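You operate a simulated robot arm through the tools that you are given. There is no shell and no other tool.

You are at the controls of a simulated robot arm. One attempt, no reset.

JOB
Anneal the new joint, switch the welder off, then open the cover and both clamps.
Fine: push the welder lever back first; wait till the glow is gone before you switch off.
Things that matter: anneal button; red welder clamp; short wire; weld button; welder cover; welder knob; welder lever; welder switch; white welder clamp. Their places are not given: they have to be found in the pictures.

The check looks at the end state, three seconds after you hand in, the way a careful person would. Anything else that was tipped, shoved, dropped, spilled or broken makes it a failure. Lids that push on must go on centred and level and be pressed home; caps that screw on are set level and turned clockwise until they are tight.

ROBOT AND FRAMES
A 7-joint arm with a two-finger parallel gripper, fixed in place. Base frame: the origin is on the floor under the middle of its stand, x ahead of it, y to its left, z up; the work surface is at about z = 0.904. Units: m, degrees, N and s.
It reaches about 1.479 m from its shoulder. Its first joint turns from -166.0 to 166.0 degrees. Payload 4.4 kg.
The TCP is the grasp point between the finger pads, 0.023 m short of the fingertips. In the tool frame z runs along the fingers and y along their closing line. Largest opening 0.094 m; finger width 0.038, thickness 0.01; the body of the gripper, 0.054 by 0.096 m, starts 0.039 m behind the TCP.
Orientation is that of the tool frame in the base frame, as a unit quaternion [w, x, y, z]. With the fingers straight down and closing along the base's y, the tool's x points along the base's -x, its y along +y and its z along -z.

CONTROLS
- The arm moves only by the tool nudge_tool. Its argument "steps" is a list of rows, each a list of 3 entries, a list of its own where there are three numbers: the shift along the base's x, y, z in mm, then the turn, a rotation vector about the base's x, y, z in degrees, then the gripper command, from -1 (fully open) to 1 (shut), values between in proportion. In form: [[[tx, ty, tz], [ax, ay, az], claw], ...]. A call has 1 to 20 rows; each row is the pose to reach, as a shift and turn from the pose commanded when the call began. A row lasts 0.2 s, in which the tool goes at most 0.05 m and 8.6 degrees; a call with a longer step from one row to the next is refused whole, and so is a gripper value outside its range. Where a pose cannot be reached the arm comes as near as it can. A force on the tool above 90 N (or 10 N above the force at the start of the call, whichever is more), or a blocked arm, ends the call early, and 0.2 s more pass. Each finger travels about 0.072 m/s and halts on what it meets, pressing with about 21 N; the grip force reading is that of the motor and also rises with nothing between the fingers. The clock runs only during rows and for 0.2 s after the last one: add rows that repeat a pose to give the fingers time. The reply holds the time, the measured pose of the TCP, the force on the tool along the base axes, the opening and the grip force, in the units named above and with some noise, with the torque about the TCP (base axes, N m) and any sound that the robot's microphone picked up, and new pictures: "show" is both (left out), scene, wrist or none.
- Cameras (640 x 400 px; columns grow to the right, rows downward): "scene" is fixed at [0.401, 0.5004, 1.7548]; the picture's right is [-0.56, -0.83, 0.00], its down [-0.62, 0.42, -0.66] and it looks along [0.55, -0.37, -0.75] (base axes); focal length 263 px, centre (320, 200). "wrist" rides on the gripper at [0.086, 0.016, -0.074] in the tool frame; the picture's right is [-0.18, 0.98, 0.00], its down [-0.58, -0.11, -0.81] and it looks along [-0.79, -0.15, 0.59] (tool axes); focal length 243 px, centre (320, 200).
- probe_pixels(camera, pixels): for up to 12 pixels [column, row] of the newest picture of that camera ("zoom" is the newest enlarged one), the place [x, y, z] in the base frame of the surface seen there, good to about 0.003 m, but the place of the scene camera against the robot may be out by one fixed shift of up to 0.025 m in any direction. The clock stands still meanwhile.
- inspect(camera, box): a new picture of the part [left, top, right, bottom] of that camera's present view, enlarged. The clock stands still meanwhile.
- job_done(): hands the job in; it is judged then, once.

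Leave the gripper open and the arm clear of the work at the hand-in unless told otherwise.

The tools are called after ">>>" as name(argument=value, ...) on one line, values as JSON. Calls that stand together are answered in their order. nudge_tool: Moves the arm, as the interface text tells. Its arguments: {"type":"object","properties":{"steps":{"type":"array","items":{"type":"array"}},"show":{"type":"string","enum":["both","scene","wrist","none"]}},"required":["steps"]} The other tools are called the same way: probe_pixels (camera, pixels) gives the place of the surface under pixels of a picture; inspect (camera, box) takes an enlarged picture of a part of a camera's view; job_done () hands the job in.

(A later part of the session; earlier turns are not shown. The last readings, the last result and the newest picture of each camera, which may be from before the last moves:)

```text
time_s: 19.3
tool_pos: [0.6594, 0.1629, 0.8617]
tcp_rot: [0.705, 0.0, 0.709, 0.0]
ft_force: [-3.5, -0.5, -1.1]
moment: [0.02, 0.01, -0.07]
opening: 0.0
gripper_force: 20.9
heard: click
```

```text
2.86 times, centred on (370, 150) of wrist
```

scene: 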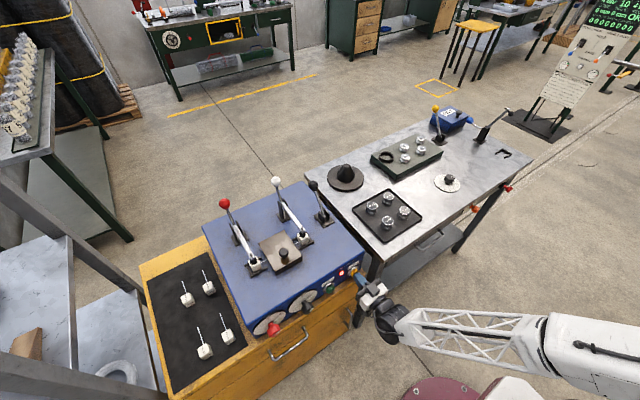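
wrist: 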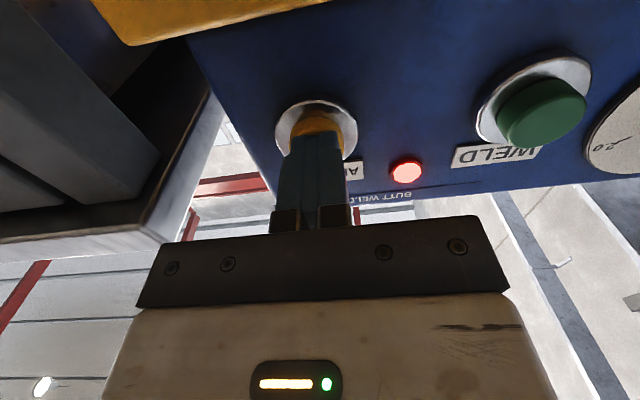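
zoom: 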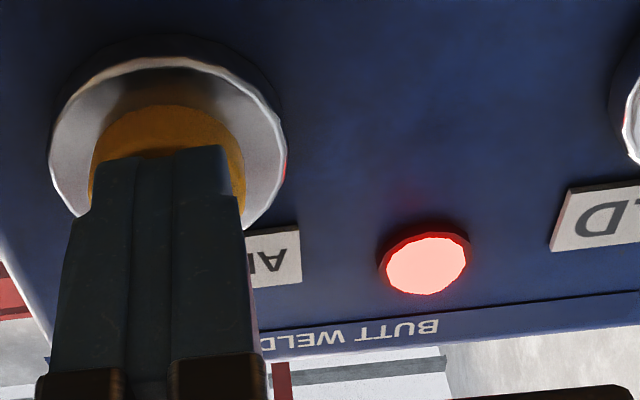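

The lamp is lit and there is no glow visible at the wire ends outside the cover. I'll hold the button briefly and watch for a change.

>>> nudge_tool(steps=[[[0, 0, 0], [0, 0, 0], 1], [[0, 0, 0], [0, 0, 0], 1], [[0, 0, 0], [0, 0, 0], 1]])

>>> inspect(camera="scene", box=[230, 210, 330, 280])

>>> inspect(camera="wrist", box=[260, 80, 480, 220])

```text
time_s: 20.1
tool_pos: [0.6587, 0.1615, 0.8609]
tcp_rot: [0.706, 0.0, 0.709, 0.0]
ft_force: [-3.6, -0.2, -1.2]
moment: [-0.02, 0.02, -0.02]
opening: 0.0002
gripper_force: 20.9
```

scene: 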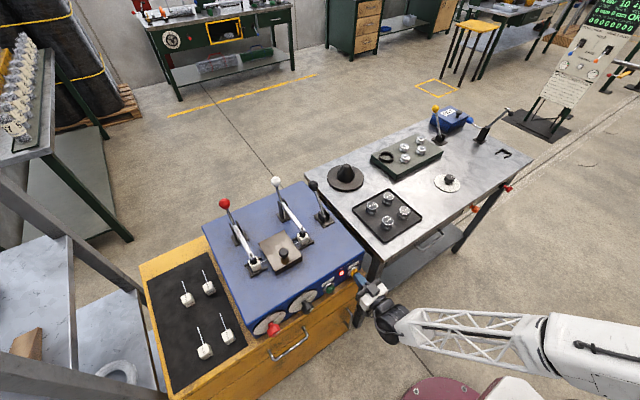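
wrist: 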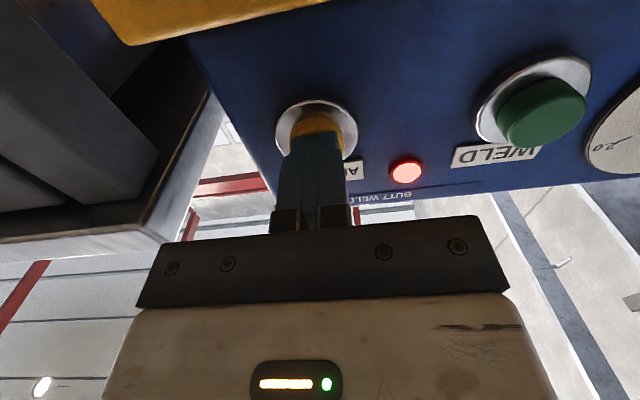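

```text
5.71 times, centred on (280, 245) of scene
```

zoom: 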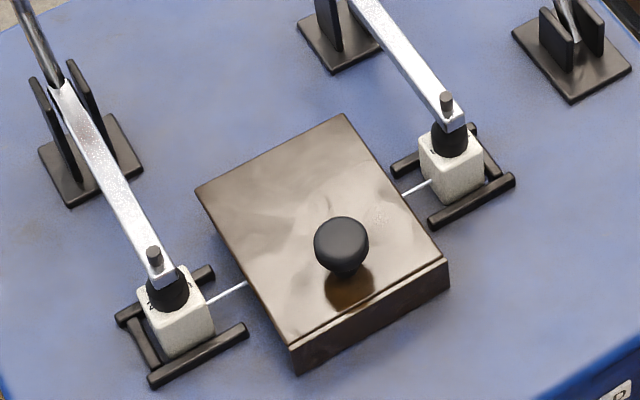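

```text
2.86 times, centred on (370, 150) of wrist
```

zoom: 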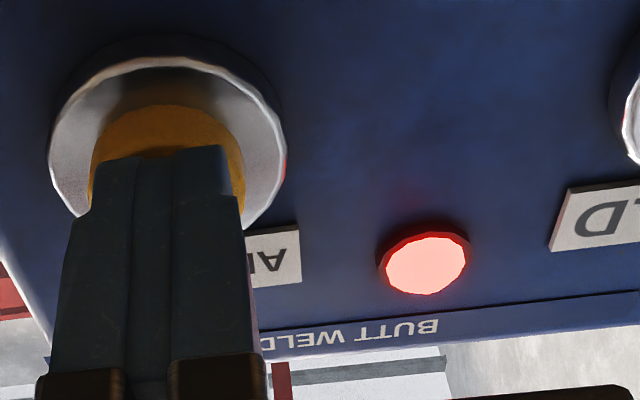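

The lamp is steady after about 1.2 s held. I'll release by backing off 15 mm, then watch how the lamp behaves.

>>> nudge_tool(steps=[[[-5, 0, 0], [0, 0, 0], 1], [[-20, 0, 0], [0, 0, 0], 1]])

>>> inspect(camera="wrist", box=[260, 60, 480, 200])

>>> inspect(camera="scene", box=[230, 210, 330, 280])

```text
time_s: 20.7
tool_pos: [0.6397, 0.1634, 0.8609]
tcp_rot: [0.706, 0.0, 0.708, 0.0]
ft_force: [-1.0, 0.2, -0.4]
moment: [-0.02, -0.02, -0.01]
opening: 0.0
gripper_force: 20.9
```

scene: 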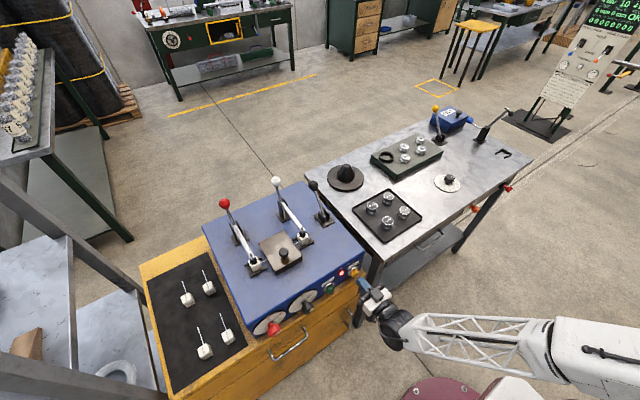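
wrist: 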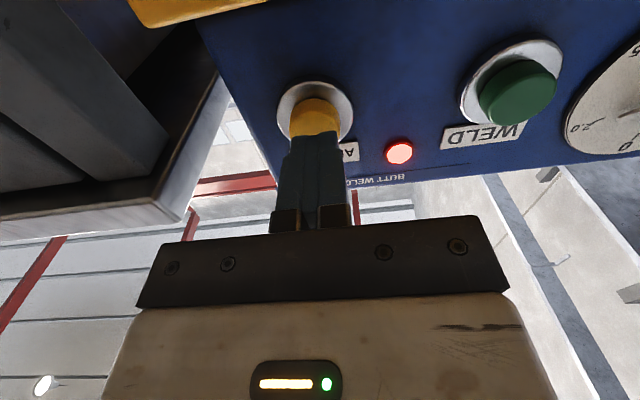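

```text
2.86 times, centred on (370, 130) of wrist
```

zoom: 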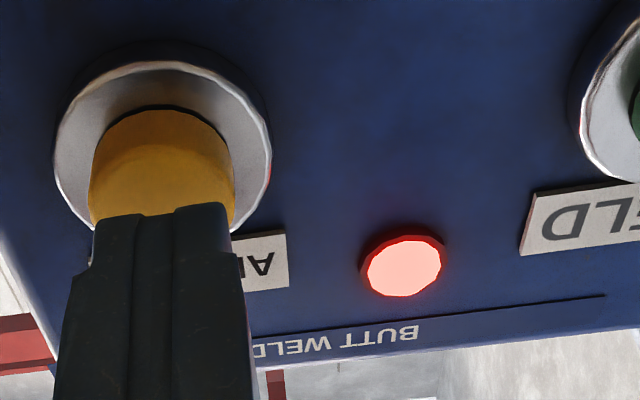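

```text
5.71 times, centred on (280, 245) of scene
```

zoom: 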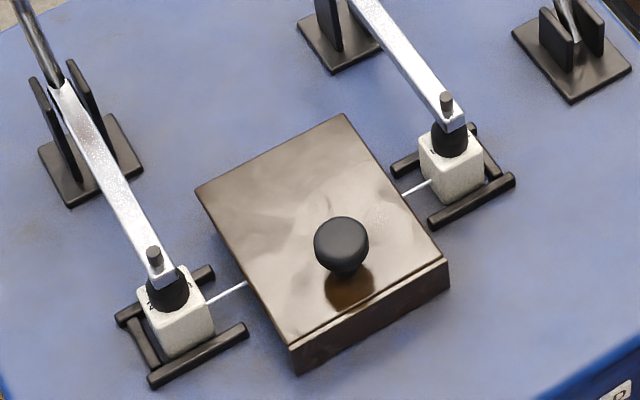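

The button popped back out and the lamp is still lit, so the joint is still glowing. While waiting, I'll back away, open the gripper and line up in front of the red switch knob without touching it.

>>> nudge_tool(steps=[[[-40, 0, 0], [0, 0, 0], 1], [[-78, 0, 0], [0, 0, 0], 1], [[-80, 40, 3], [0, 0, 0], -1], [[-80, 80, 6], [0, 0, 0], -1], [[-80, 120, 10], [0, 0, 0], -1], [[-80, 160, 14], [0, 0, 0], -1], [[-80, 200, 18], [0, 0, 0], -1], [[-80, 240, 19], [0, 0, 0], -1], [[-80, 280, 19], [0, 0, 0], -1], [[-80, 310, 19], [0, 0, 0], -1], [[-80, 324, 19], [0, 0, 0], -1]])

>>> inspect(camera="scene", box=[230, 230, 390, 340])

```text
time_s: 23.1
tool_pos: [0.5601, 0.4869, 0.8802]
tcp_rot: [0.706, 0.0, 0.708, 0.0]
ft_force: [0.1, 0.1, -0.3]
moment: [0.02, 0.03, 0.03]
opening: 0.0938
gripper_force: 0.0
```

scene: 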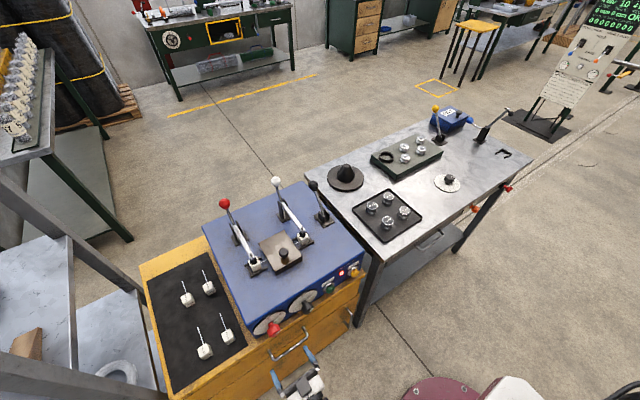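
wrist: 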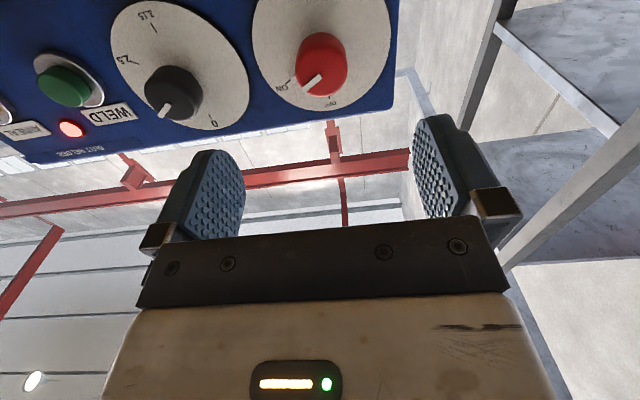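

```text
3.64 times, centred on (310, 285) of scene
```

zoom: 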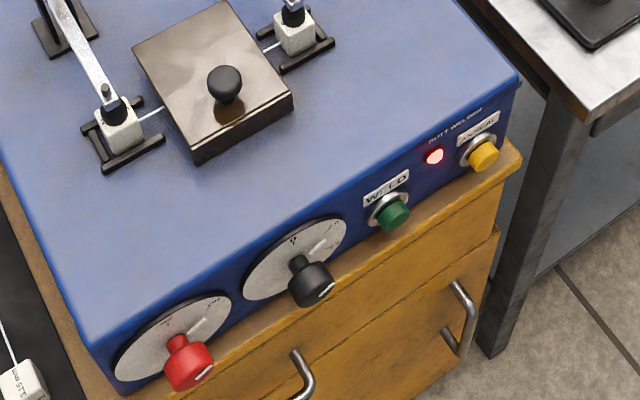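

The lamp at wrist (71, 128) is still lit, so I keep waiting. Meanwhile I'll zoom in on the red dial from this view to refine the knob's position.

>>> inspect(camera="wrist", box=[260, 10, 390, 120])

>>> probe_pixels(camera="wrist", pixels=[[326, 72], [312, 85], [320, 80], [298, 70], [345, 65], [320, 95], [320, 40], [322, 50], [327, 102], [285, 87], [310, 95], [372, 60]])

```text
3.64 times, centred on (325, 65) of wrist
```

zoom: 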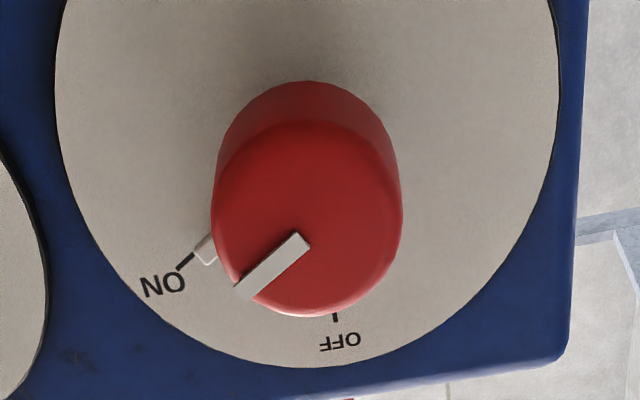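

```text
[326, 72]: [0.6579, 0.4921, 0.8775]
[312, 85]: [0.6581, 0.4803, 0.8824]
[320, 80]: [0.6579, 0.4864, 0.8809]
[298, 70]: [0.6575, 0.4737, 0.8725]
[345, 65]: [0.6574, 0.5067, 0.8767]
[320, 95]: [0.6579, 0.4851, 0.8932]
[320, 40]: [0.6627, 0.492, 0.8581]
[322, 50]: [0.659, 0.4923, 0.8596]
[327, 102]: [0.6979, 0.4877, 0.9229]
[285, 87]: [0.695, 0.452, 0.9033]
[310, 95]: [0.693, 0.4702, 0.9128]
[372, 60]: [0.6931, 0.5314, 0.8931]
```

The knob centre comes out at about (y 0.488, z 0.878), front at x = 0.658, radius about 18 mm. I'll wait in place for the lamp to go out.

>>> nudge_tool(steps=[[[0, 1, -2], [0, 0, 0], -1], [[0, 1, -2], [0, 0, 0], -1], [[0, 1, -2], [0, 0, 0], -1], [[0, 1, -2], [0, 0, 0], -1], [[0, 1, -2], [0, 0, 0], -1], [[0, 1, -2], [0, 0, 0], -1], [[0, 1, -2], [0, 0, 0], -1], [[0, 1, -2], [0, 0, 0], -1], [[0, 1, -2], [0, 0, 0], -1], [[0, 1, -2], [0, 0, 0], -1], [[0, 1, -2], [0, 0, 0], -1], [[0, 1, -2], [0, 0, 0], -1]])

>>> inspect(camera="wrist", box=[0, 60, 160, 180])

```text
time_s: 25.7
tool_pos: [0.5575, 0.4863, 0.8781]
tcp_rot: [0.705, 0.0, 0.709, 0.0]
ft_force: [0.3, -0.4, 0.5]
moment: [0.04, -0.02, -0.02]
opening: 0.0941
gripper_force: 0.1
```

scene: 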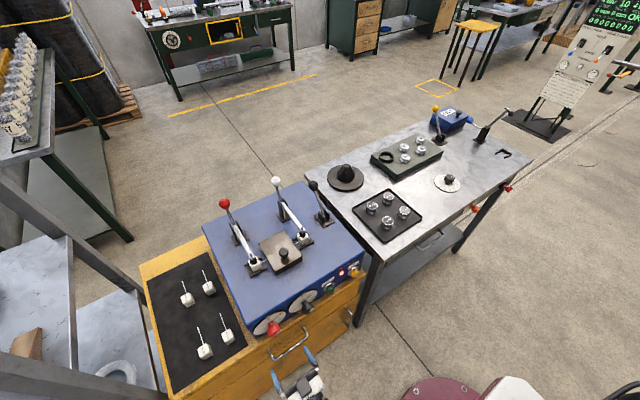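
wrist: 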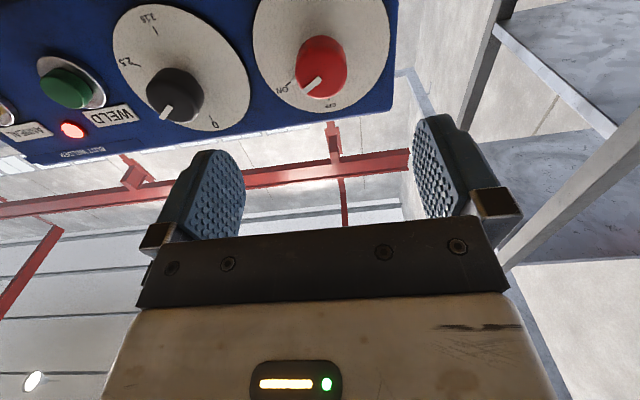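

```text
3.33 times, centred on (80, 120) of wrist
```

zoom: 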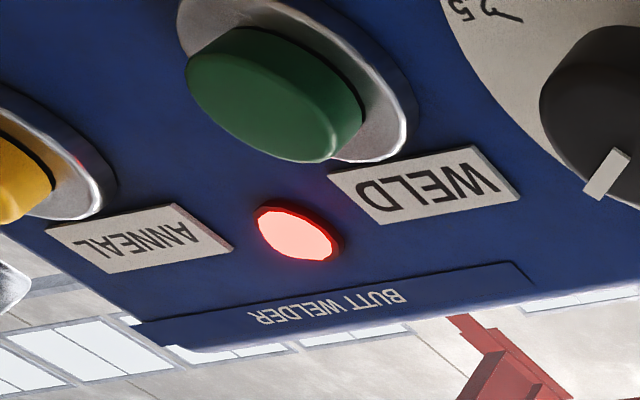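

The lamp is still lit 6 s after the press. I'll keep waiting.

>>> nudge_tool(steps=[[[0, 0, 0], [0, 0, 0], -1], [[0, 0, 0], [0, 0, 0], -1], [[0, 0, 0], [0, 0, 0], -1], [[0, 0, 0], [0, 0, 0], -1], [[0, 0, 0], [0, 0, 0], -1], [[0, 0, 0], [0, 0, 0], -1], [[0, 0, 0], [0, 0, 0], -1], [[0, 0, 0], [0, 0, 0], -1], [[0, 0, 0], [0, 0, 0], -1], [[0, 0, 0], [0, 0, 0], -1], [[0, 0, 0], [0, 0, 0], -1], [[0, 0, 0], [0, 0, 0], -1], [[0, 0, 0], [0, 0, 0], -1], [[0, 0, 0], [0, 0, 0], -1], [[0, 0, 0], [0, 0, 0], -1]], show="both")

>>> inspect(camera="wrist", box=[0, 60, 160, 180])

>>> inspect(camera="scene", box=[230, 210, 330, 280])

```text
time_s: 28.9
tool_pos: [0.5594, 0.488, 0.8802]
tcp_rot: [0.704, -0.001, 0.71, 0.0]
ft_force: [-0.7, -0.4, -0.1]
moment: [0.03, 0.03, 0.03]
opening: 0.0941
gripper_force: 0.1
```

scene: 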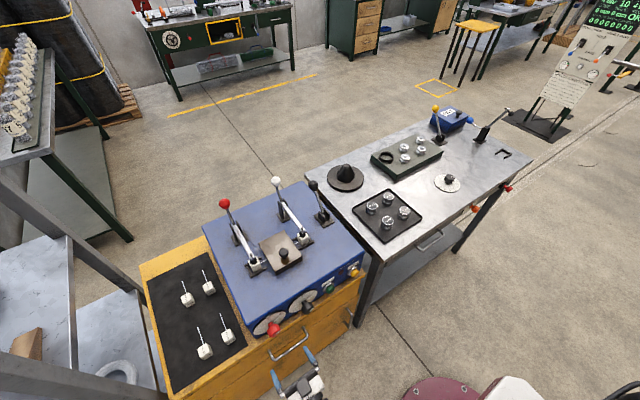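
wrist: 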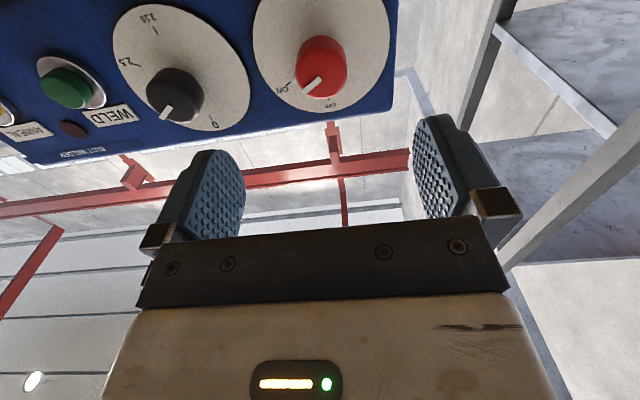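

```text
3.33 times, centred on (80, 120) of wrist
```

zoom: 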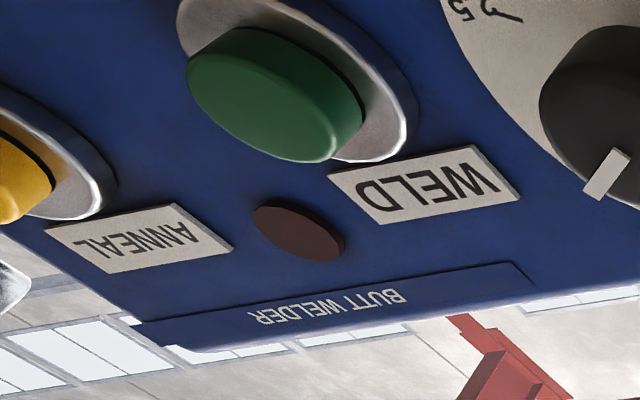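

```text
5.71 times, centred on (280, 245) of scene
```

zoom: 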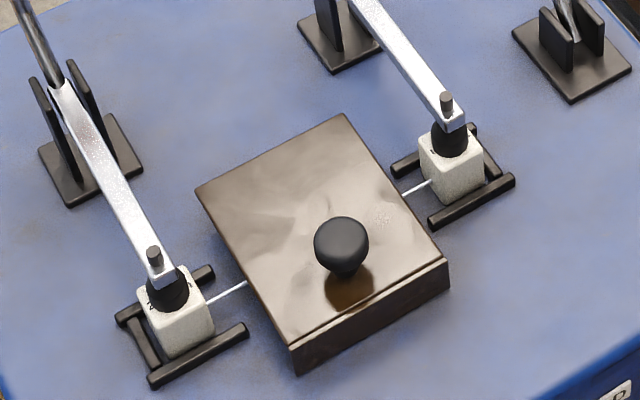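

The lamp is dark now at t = 28.9 s. The joint under the cover may glow a bit longer than the lamp, so I'll wait several more seconds before switching off.

>>> nudge_tool(steps=[[[0, 0, -1], [0, 0, 0], -1], [[0, 0, -1], [0, 0, 0], -1], [[0, 0, -1], [0, 0, 0], -1], [[0, 0, -1], [0, 0, 0], -1], [[0, 0, -1], [0, 0, 0], -1], [[0, 0, -1], [0, 0, 0], -1], [[0, 0, -1], [0, 0, 0], -1], [[0, 0, -1], [0, 0, 0], -1], [[0, 0, -1], [0, 0, 0], -1], [[0, 0, -1], [0, 0, 0], -1], [[0, 0, -1], [0, 0, 0], -1], [[0, 0, -1], [0, 0, 0], -1], [[0, 0, -1], [0, 0, 0], -1], [[0, 0, -1], [0, 0, 0], -1], [[0, 0, -1], [0, 0, 0], -1], [[0, 0, -1], [0, 0, 0], -1], [[0, 0, -1], [0, 0, 0], -1], [[0, 0, -1], [0, 0, 0], -1], [[0, 0, -1], [0, 0, 0], -1], [[0, 0, -1], [0, 0, 0], -1]], show="wrist")

```text
time_s: 33.1
tool_pos: [0.5585, 0.4867, 0.878]
tcp_rot: [0.705, 0.0, 0.709, 0.0]
ft_force: [0.6, -0.2, -0.1]
moment: [0.0, 0.0, 0.0]
opening: 0.094
gripper_force: 0.1
```

wrist: 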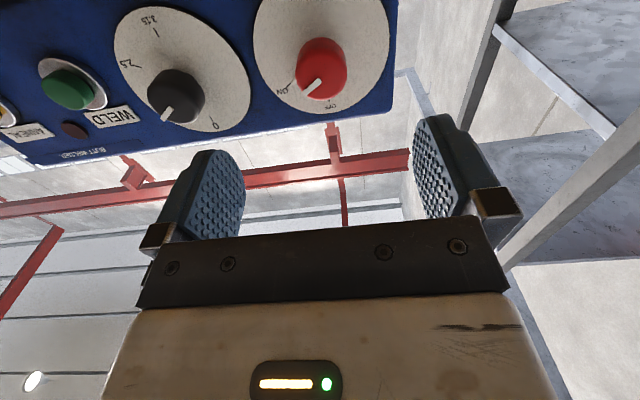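

The lamp stays dark. I'll wait a little more, then slide the open fingers around the red knob.

>>> nudge_tool(steps=[[[0, 0, 0], [0, 0, 0], -1], [[0, 0, 0], [0, 0, 0], -1], [[0, 0, 0], [0, 0, 0], -1], [[0, 0, 0], [0, 0, 0], -1], [[0, 0, 0], [0, 0, 0], -1], [[0, 0, 0], [0, 0, 0], -1], [[0, 0, 0], [0, 0, 0], -1], [[0, 0, 0], [0, 0, 0], -1], [[35, 0, 0], [0, 0, 0], -1], [[65, 0, 0], [0, 0, 0], -1], [[85, 0, 0], [0, 0, 0], -1], [[96, 0, 0], [0, 0, 0], -1], [[102, 0, 0], [0, 0, 0], -1]])

>>> inspect(camera="scene", box=[210, 280, 350, 380])

```text
time_s: 35.9
tool_pos: [0.6606, 0.4874, 0.8759]
tcp_rot: [0.705, 0.0, 0.709, 0.0]
ft_force: [-0.3, -0.7, -0.7]
moment: [0.0, 0.0, 0.04]
opening: 0.0939
gripper_force: 0.0
```

scene: 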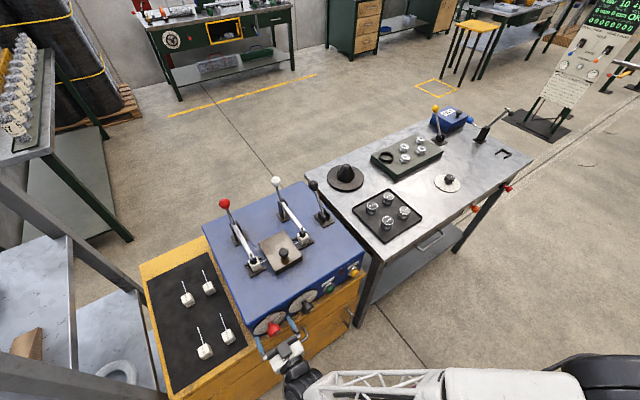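
wrist: 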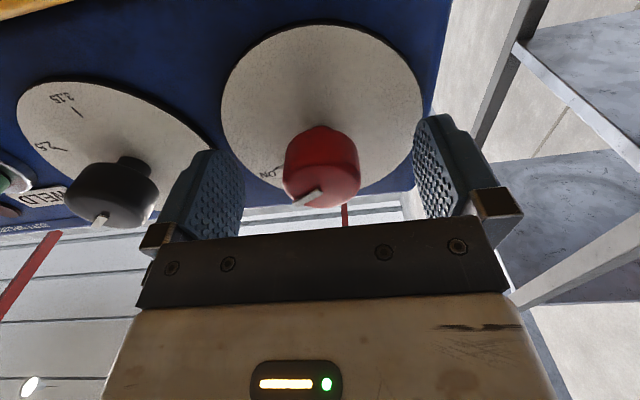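

```text
4.00 times, centred on (280, 330) of scene
```

zoom: 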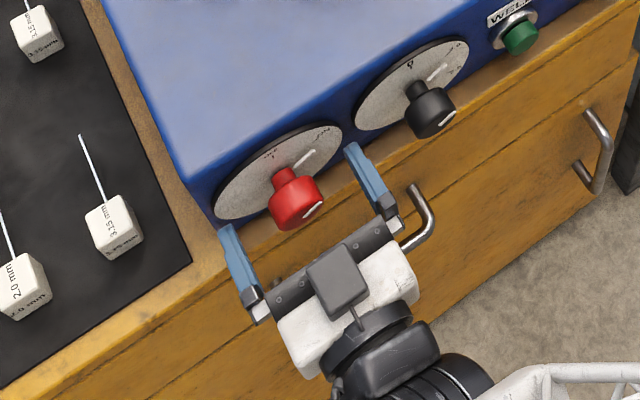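

The knob is centred between the fingers. I'll close on it.

>>> nudge_tool(steps=[[[0, 0, 0], [0, 0, 0], 1], [[0, 0, 0], [0, 0, 0], 1], [[0, 0, 0], [0, 0, 0], 1], [[0, 0, 0], [0, 0, 0], 1], [[0, 0, 0], [0, 0, 0], 1]])

```text
time_s: 37.1
tool_pos: [0.6592, 0.489, 0.8765]
tcp_rot: [0.705, -0.001, 0.709, 0.001]
ft_force: [8.0, 18.4, -4.6]
moment: [-0.15, 0.19, 0.38]
opening: 0.0373
gripper_force: 45.1
```

scene: 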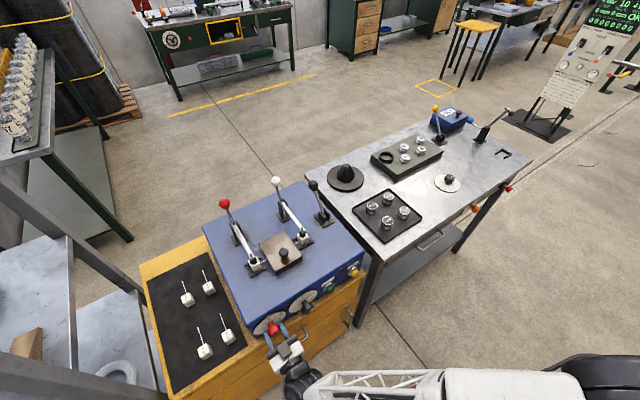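
wrist: 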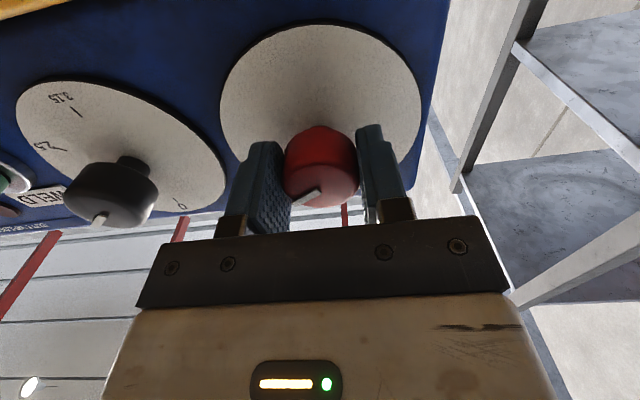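

The knob is gripped at 37 mm opening with a small side force of +18 N in y. I'll ease the tool 1.5 mm in +y, then turn −30° about x (towards OFF) and check.

>>> nudge_tool(steps=[[[0, 1.5, 0], [0, 0, 0], 1], [[0, 1.5, 0], [-5, 0, 0], 1], [[0, 1.5, 0], [-10, 0, 0], 1], [[0, 1.5, 0], [-15, 0, 0], 1], [[0, 1.5, 0], [-20, 0, 0], 1], [[0, 1.5, 0], [-25, 0, 0], 1], [[0, 1.5, 0], [-30, 0, 0], 1]])

```text
time_s: 38.7
tool_pos: [0.6608, 0.4865, 0.8769]
tcp_rot: [0.681, -0.182, 0.685, -0.185]
ft_force: [-16.1, -59.1, 13.4]
moment: [0.09, -0.27, -1.33]
opening: 0.0373
gripper_force: 45.1
```

scene: 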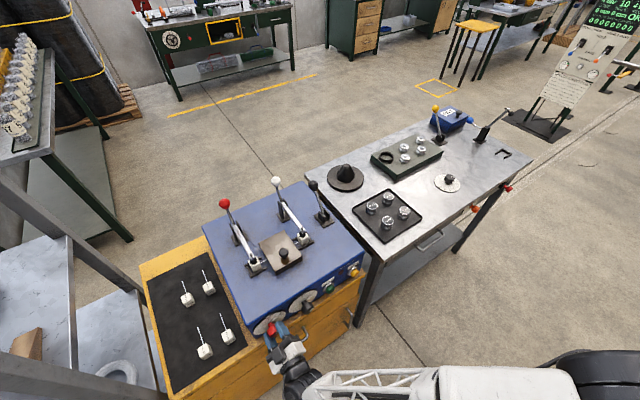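
wrist: 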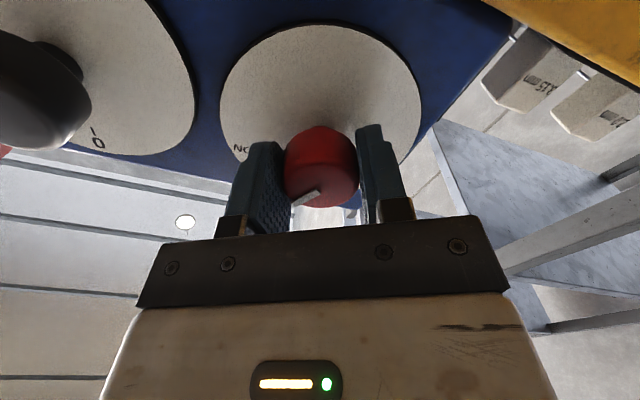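

The knob turned 30° with the gripper. The side force reversed to −59 N, so my shift was slightly too much. I'll take back 1.2 mm, then turn another 20°.

>>> nudge_tool(steps=[[[0, -0.7, 0], [0, 0, 0], 1], [[0, -1.2, 0], [0, 0, 0], 1], [[0, -1.2, 0], [-5, 0, 0], 1], [[0, -1.2, 0], [-10, 0, 0], 1], [[0, -1.2, 0], [-15, 0, 0], 1], [[0, -1.2, 0], [-20, 0, 0], 1]])

```text
time_s: 40.1
tool_pos: [0.6613, 0.4872, 0.8778]
tcp_rot: [0.64, -0.298, 0.641, -0.301]
ft_force: [8.5, -38.1, 11.7]
moment: [0.05, -0.08, -0.56]
opening: 0.0375
gripper_force: 45.3
```

scene: 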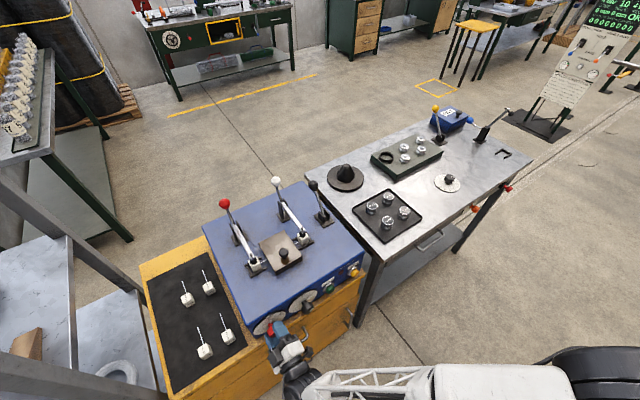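
wrist: 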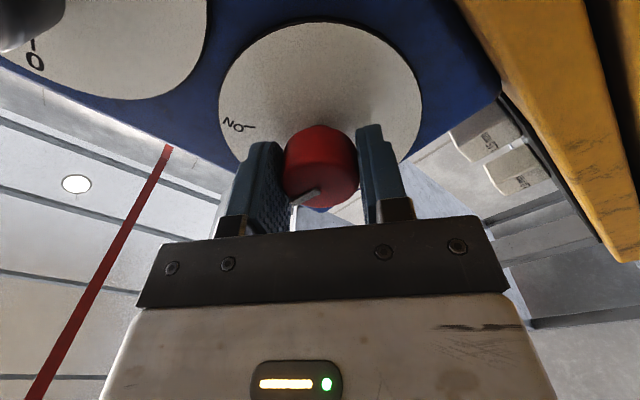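

It has turned about 50° so far. I'll go the last 10° in small steps with another 0.5 mm of relief, listening for a click.

>>> nudge_tool(steps=[[[0, -0.5, 0], [0, 0, 0], 1], [[0, -0.6, 0], [-3, 0, 0], 1], [[0, -0.6, 0], [-6, 0, 0], 1], [[0, -0.6, 0], [-9, 0, 0], 1], [[0, -0.6, 0], [-10, 0, 0], 1]])

>>> inspect(camera="scene", box=[230, 290, 330, 365])

>>> inspect(camera="wrist", box=[200, 20, 440, 220])

```text
time_s: 41.3
tool_pos: [0.6615, 0.4878, 0.8773]
tcp_rot: [0.612, -0.353, 0.613, -0.354]
ft_force: [-9.9, -20.7, 25.1]
moment: [0.02, -0.98, 0.46]
opening: 0.0373
gripper_force: 45.3
```

scene: 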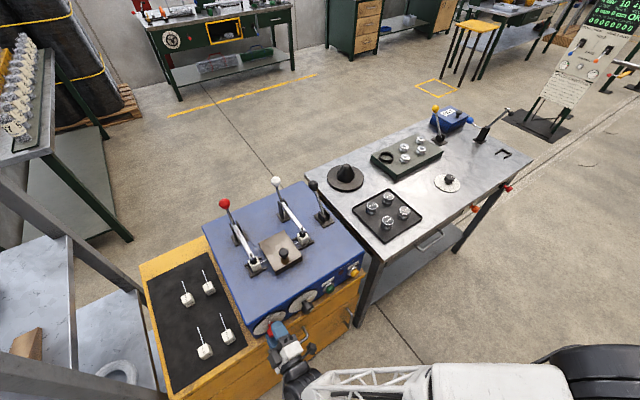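
wrist: 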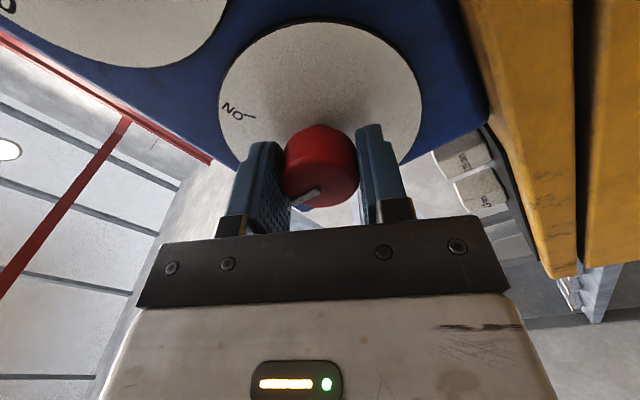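

```text
5.33 times, centred on (280, 328) of scene
```

zoom: 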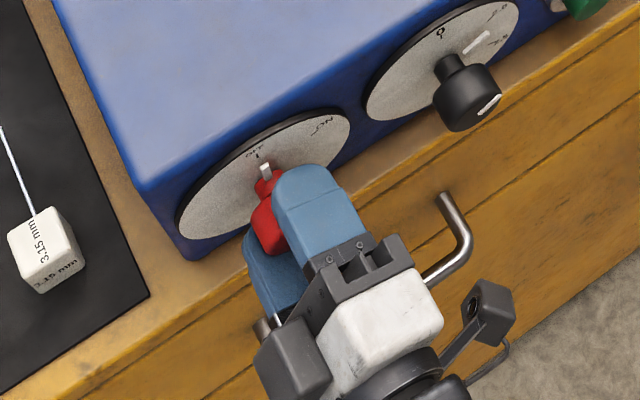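

```text
2.00 times, centred on (320, 120) of wrist
```

zoom: 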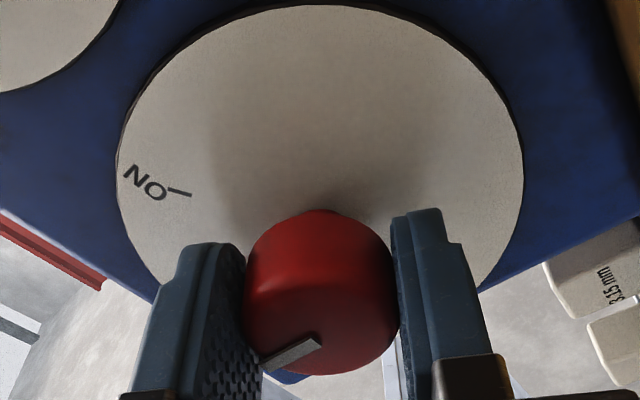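

In the scene zoom, the pointer at (263, 170) now lines up with the OFF tick at (257, 155). I'll open the gripper and back off to check.

>>> nudge_tool(steps=[[[0, -0.5, 0], [0, 0, 0], -1], [[0, -0.5, 0], [0, 0, 0], -1], [[0, -0.5, 0], [0, 0, 0], -1], [[0, -0.5, 0], [0, 0, 0], -1], [[-20, -0.5, 0], [0, 0, 0], -1], [[-55, -0.5, 0], [0, 0, 0], -1], [[-95, -0.5, 0], [0, 0, 0], -1]])

>>> inspect(camera="scene", box=[230, 290, 330, 365])

>>> inspect(camera="wrist", box=[200, 0, 440, 200])

```text
time_s: 42.9
tool_pos: [0.564, 0.4871, 0.8773]
tcp_rot: [0.611, -0.352, 0.614, -0.356]
ft_force: [0.1, 0.5, 0.3]
moment: [-0.01, -0.02, -0.04]
opening: 0.0941
gripper_force: 0.0
```

scene: 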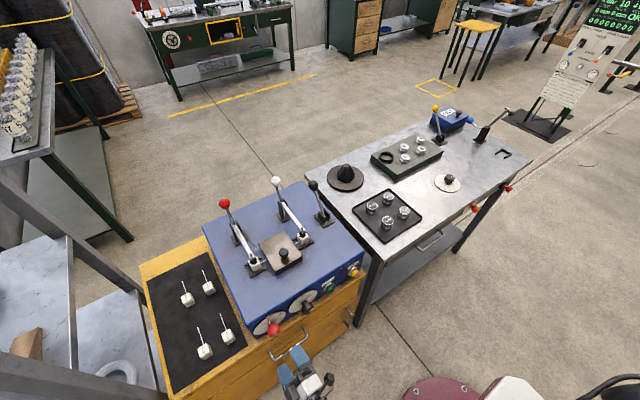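
wrist: 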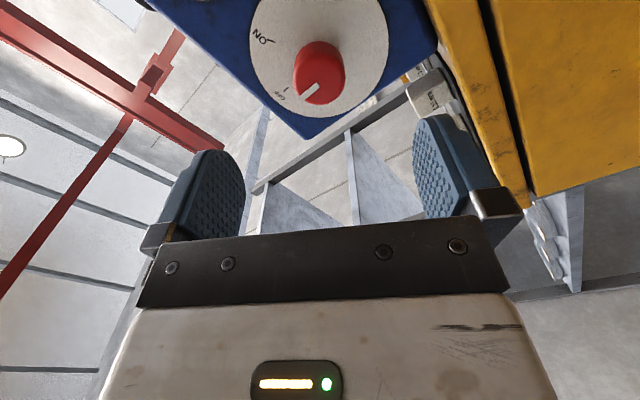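

```text
5.33 times, centred on (280, 328) of scene
```

zoom: 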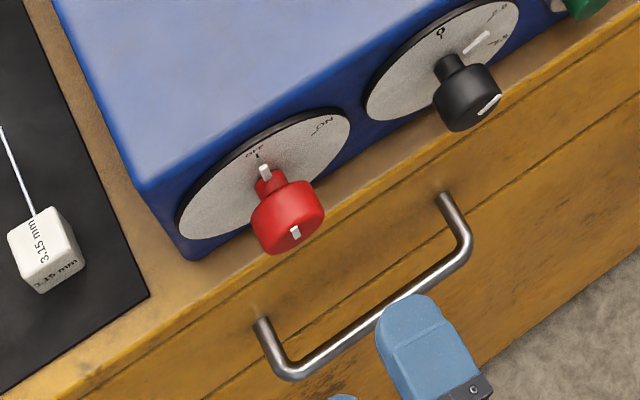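

```text
2.00 times, centred on (320, 100) of wrist
```

zoom: 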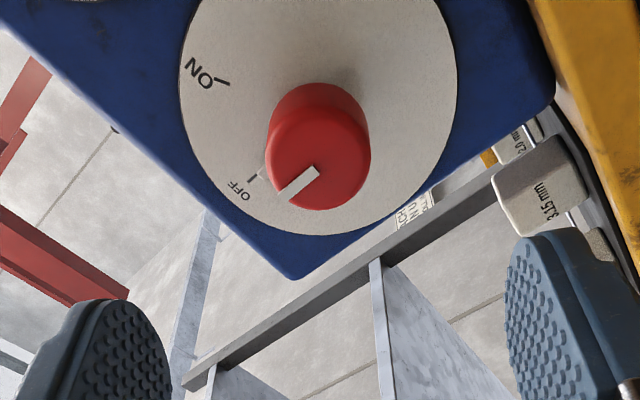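

The pointer sits at the OFF tick. I'll check the angle numerically by probing the tick and the mark on the knob.

>>> probe_pixels(camera="zoom", pixels=[[251, 178], [263, 173], [286, 193], [312, 173], [222, 84], [320, 150], [275, 120], [360, 180]])

```text
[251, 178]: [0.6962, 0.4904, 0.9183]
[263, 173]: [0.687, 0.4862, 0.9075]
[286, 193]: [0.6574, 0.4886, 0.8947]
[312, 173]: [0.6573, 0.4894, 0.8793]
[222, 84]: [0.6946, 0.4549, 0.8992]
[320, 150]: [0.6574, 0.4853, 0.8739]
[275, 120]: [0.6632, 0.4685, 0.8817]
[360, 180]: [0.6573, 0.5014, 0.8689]
```

The switch mark is vertical to within about 3°, so the switch is at OFF. I'll back away upwards while rolling the tool back +60°.

>>> nudge_tool(steps=[[[-10, 0, 30], [8, 0, 0], -1], [[-20, 0, 65], [16, 0, 0], -1], [[-30, 0, 100], [24, 0, 0], -1], [[-40, 0, 140], [32, 0, 0], -1], [[-50, -10, 180], [40, 0, 0], -1], [[-60, -20, 220], [48, 0, 0], -1], [[-70, -30, 260], [56, 0, 0], -1], [[-80, -40, 290], [60, 0, 0], -1]], show="wrist")

```text
time_s: 44.7
tool_pos: [0.484, 0.4474, 1.168]
tcp_rot: [0.706, 0.0, 0.709, 0.001]
ft_force: [0.4, -0.1, 0.4]
moment: [0.0, -0.02, -0.01]
opening: 0.0943
gripper_force: 0.1
```

wrist: 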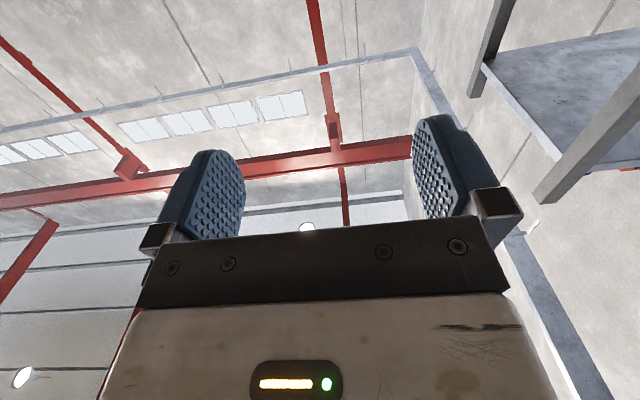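

Next I'll pitch the tool back to point straight down and move to a view centred on the cover.

>>> nudge_tool(steps=[[[6, -8, 3], [0, 8.2, 0], -1], [[12, -16, 6], [0, 16.4, 0], -1], [[18, -24, 9], [0, 24.6, 0], -1], [[24, -32, 12], [0, 32.8, 0], -1], [[30, -40, 15], [0, 41, 0], -1], [[36, -48, 18], [0, 49.2, 0], -1], [[42, -56, 21], [0, 57.4, 0], -1], [[48, -64, 24], [0, 65.6, 0], -1], [[54, -72, 27], [0, 73.8, 0], -1], [[60, -80, 30], [0, 82, 0], -1], [[66, -87, 32], [0, 90, 0], -1], [[66, -87, 32], [0, 90, 0], -1]])

>>> inspect(camera="wrist", box=[220, 110, 440, 250])

```text
time_s: 47.3
tool_pos: [0.5515, 0.3603, 1.1995]
tcp_rot: [-0.002, 0.0, 1.0, -0.001]
ft_force: [-0.2, 0.2, 0.2]
moment: [0.0, -0.01, -0.01]
opening: 0.094
gripper_force: 0.0
```

scene: 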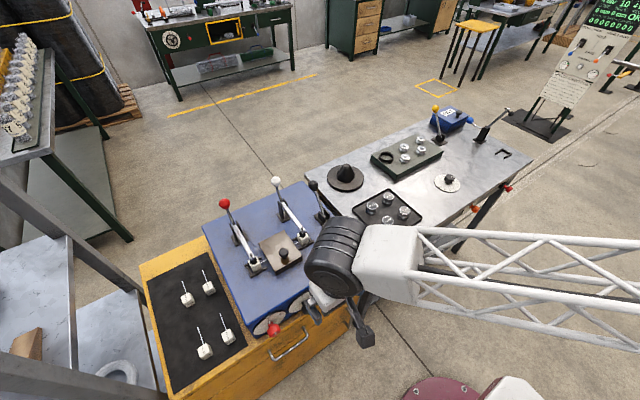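
wrist: 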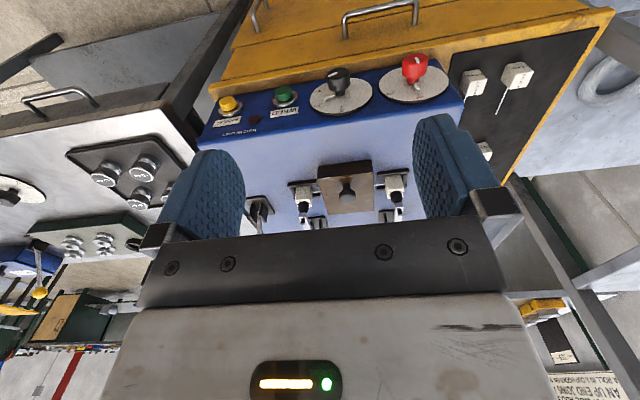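

```text
2.86 times, centred on (330, 180) of wrist
```

zoom: 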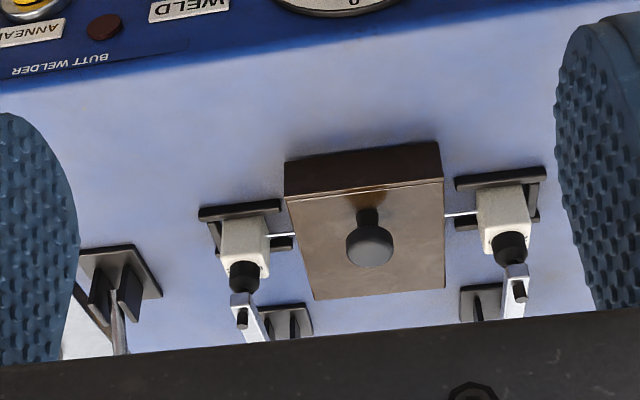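

I'll zoom in on the cover and probe its corners and knob.

>>> inspect(camera="wrist", box=[295, 150, 395, 220])

>>> probe_pixels(camera="zoom", pixels=[[320, 190], [345, 235], [345, 270], [345, 210], [180, 175], [500, 145], [190, 105], [490, 75], [238, 385], [500, 365], [160, 265], [520, 195]])

```text
5.71 times, centred on (345, 185) of wrist
```

zoom: 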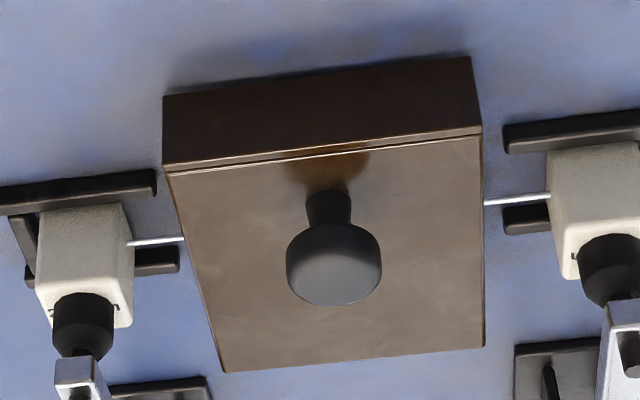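

```text
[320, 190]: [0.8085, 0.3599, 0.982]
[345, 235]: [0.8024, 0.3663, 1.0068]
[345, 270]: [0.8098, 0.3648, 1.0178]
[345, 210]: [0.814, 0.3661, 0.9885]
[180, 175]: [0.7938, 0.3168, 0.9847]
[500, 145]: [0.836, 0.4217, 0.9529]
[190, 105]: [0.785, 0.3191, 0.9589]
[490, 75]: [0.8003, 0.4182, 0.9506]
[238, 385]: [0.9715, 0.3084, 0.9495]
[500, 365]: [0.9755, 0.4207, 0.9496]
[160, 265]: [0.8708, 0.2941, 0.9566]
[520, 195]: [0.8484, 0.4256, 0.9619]
```

I'll take a few more probe points on the cover's knob and its rear edge to locate the hinge.

>>> probe_pixels(camera="zoom", pixels=[[294, 262], [374, 262], [334, 290], [334, 262], [334, 235], [334, 210], [232, 362], [355, 350], [475, 340], [185, 200], [475, 160], [330, 320]])

>>> probe_pixels(camera="scene", pixels=[[284, 252], [285, 246], [280, 232], [290, 236], [265, 240], [300, 250], [283, 268], [301, 255], [225, 204], [277, 181]])

>>> inspect(camera="scene", box=[240, 210, 320, 280])

```text
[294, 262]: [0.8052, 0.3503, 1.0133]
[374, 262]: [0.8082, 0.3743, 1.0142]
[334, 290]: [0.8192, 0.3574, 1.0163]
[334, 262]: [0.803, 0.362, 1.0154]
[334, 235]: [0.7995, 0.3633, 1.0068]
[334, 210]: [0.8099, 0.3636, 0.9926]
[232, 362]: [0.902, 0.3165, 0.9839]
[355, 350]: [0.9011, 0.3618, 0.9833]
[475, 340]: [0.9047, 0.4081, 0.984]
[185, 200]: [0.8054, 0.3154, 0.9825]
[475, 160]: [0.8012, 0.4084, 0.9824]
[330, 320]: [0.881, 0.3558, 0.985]
```

```text
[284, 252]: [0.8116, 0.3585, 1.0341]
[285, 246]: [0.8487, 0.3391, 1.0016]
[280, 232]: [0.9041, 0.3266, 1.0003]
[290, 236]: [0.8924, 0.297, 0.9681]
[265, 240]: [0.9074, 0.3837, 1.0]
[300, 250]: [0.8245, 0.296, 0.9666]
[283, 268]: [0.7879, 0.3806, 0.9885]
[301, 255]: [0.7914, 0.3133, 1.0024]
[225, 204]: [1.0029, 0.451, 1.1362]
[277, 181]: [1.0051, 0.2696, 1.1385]
```

```text
5.71 times, centred on (280, 245) of scene
```

zoom: 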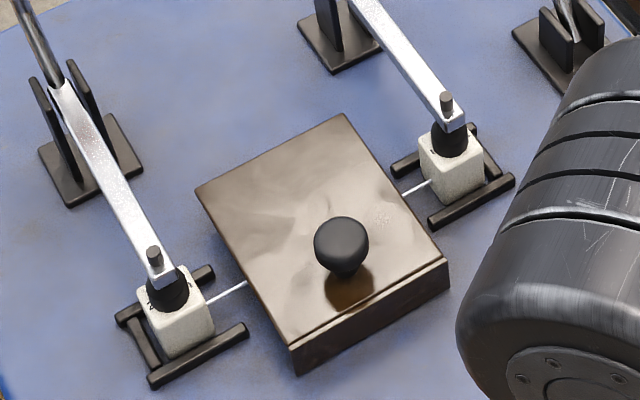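

The cover spans x 0.787–0.908 and y 0.313–0.412, with its top at z ≈ 0.983. Its knob is at about (0.814, 0.362) with the head top at about 1.017, and the hinge is presumably at the rear edge (x ≈ 0.905). I'll move over the knob with the fingers about 50 mm open and come down on it.

>>> nudge_tool(steps=[[[44, 0, -12], [0, 0, 0], -0.1], [[88, 0, -24], [0, 0, 0], -0.1], [[132, 0, -36], [0, 0, 0], -0.1], [[176, 0, -48], [0, 0, 0], -0.1], [[220, 1, -60], [0, 0, 0], -0.1], [[262, 2, -75], [0, 0, 0], -0.1], [[262, 2, -110], [0, 0, 0], -0.1], [[262, 2, -140], [0, 0, 0], -0.1], [[262, 2, -140], [0, 0, 0], -0.1]])

>>> inspect(camera="scene", box=[230, 180, 350, 280])

```text
time_s: 49.3
tool_pos: [0.8102, 0.361, 1.0591]
tcp_rot: [-0.002, 0.0, 1.0, -0.001]
ft_force: [0.9, 0.2, 0.0]
moment: [-0.01, -0.01, 0.0]
opening: 0.0518
gripper_force: 0.0
```

scene: 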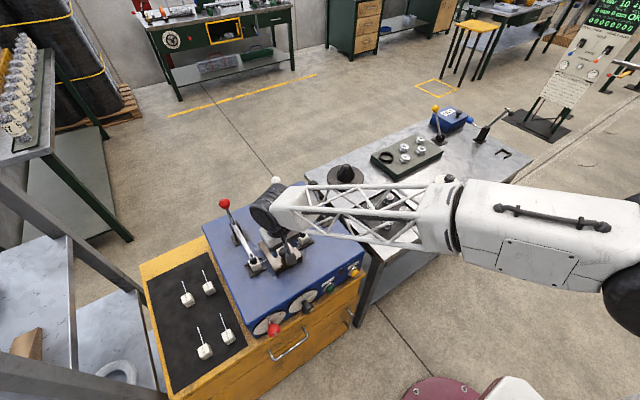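
wrist: 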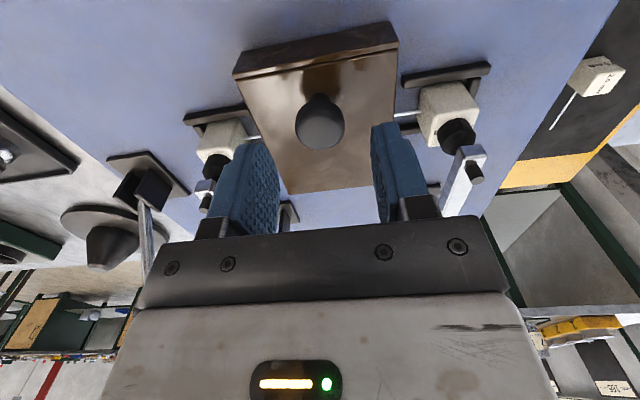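

```text
4.00 times, centred on (290, 230) of scene
```

zoom: 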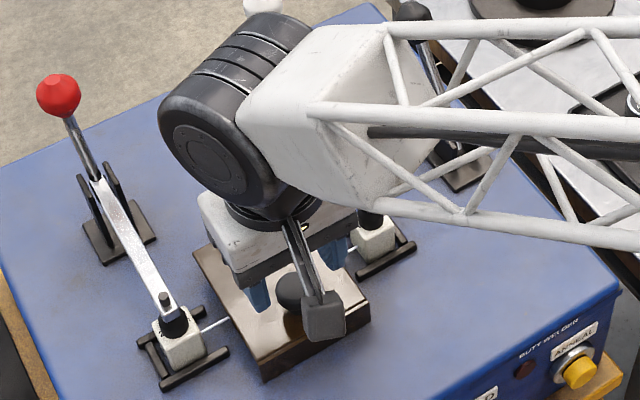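

The fingers hang over the knob, which is at wrist (320, 122). I'll probe it once more from this close view.

>>> probe_pixels(camera="wrist", pixels=[[320, 125], [298, 122], [342, 122], [320, 140], [320, 105], [320, 88], [260, 165], [385, 130], [212, 150], [470, 110], [250, 190], [385, 170]])

```text
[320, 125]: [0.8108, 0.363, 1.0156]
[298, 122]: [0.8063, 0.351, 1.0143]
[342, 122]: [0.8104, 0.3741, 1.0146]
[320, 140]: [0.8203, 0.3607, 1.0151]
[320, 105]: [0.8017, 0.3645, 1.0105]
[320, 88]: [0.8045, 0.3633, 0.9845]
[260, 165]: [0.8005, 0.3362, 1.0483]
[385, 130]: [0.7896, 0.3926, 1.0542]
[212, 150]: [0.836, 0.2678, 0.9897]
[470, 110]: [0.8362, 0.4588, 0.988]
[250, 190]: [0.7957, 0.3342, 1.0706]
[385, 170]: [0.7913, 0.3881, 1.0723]
```

The knob centre is at about (0.812, 0.3625), top z ≈ 1.016. I'll lower 43 mm so the pads sit around the head, then close.

>>> nudge_tool(steps=[[[0, 1, -20], [0, 0, 0], -0.1], [[0, 1, -36], [0, 0, 0], -0.1], [[0, 1, -43], [0, 0, 0], -0.1], [[0, 1, -43], [0, 0, 0], 0.3], [[0, 1, -43], [0, 0, 0], 1], [[0, 1, -43], [0, 0, 0], 1], [[0, 1, -43], [0, 0, 0], 1]])

>>> inspect(camera="wrist", box=[200, 20, 460, 240])

```text
time_s: 50.9
tool_pos: [0.8124, 0.3603, 1.015]
tcp_rot: [-0.002, 0.0, 1.0, -0.001]
ft_force: [-12.3, -67.9, 6.2]
moment: [-0.74, -0.02, -0.28]
opening: 0.0292
gripper_force: 45.5
```

scene: 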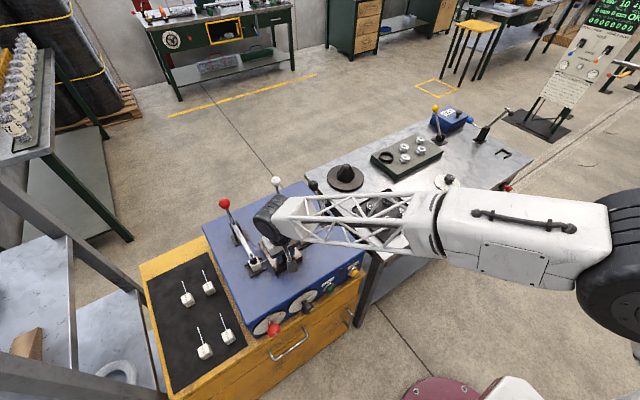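
wrist: 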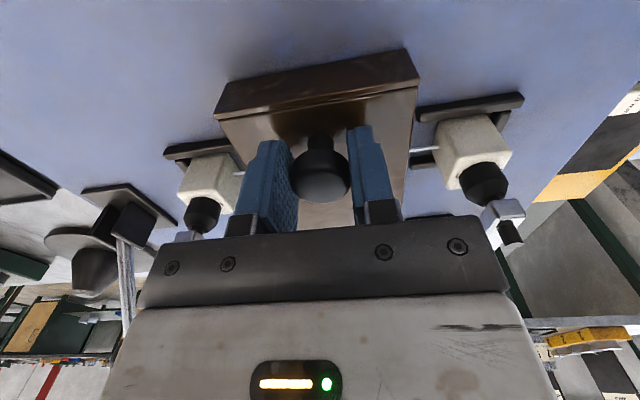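

```text
1.82 times, centred on (330, 130) of wrist
```

zoom: 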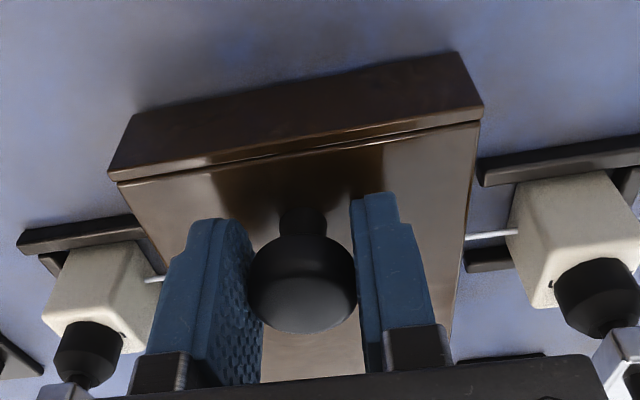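

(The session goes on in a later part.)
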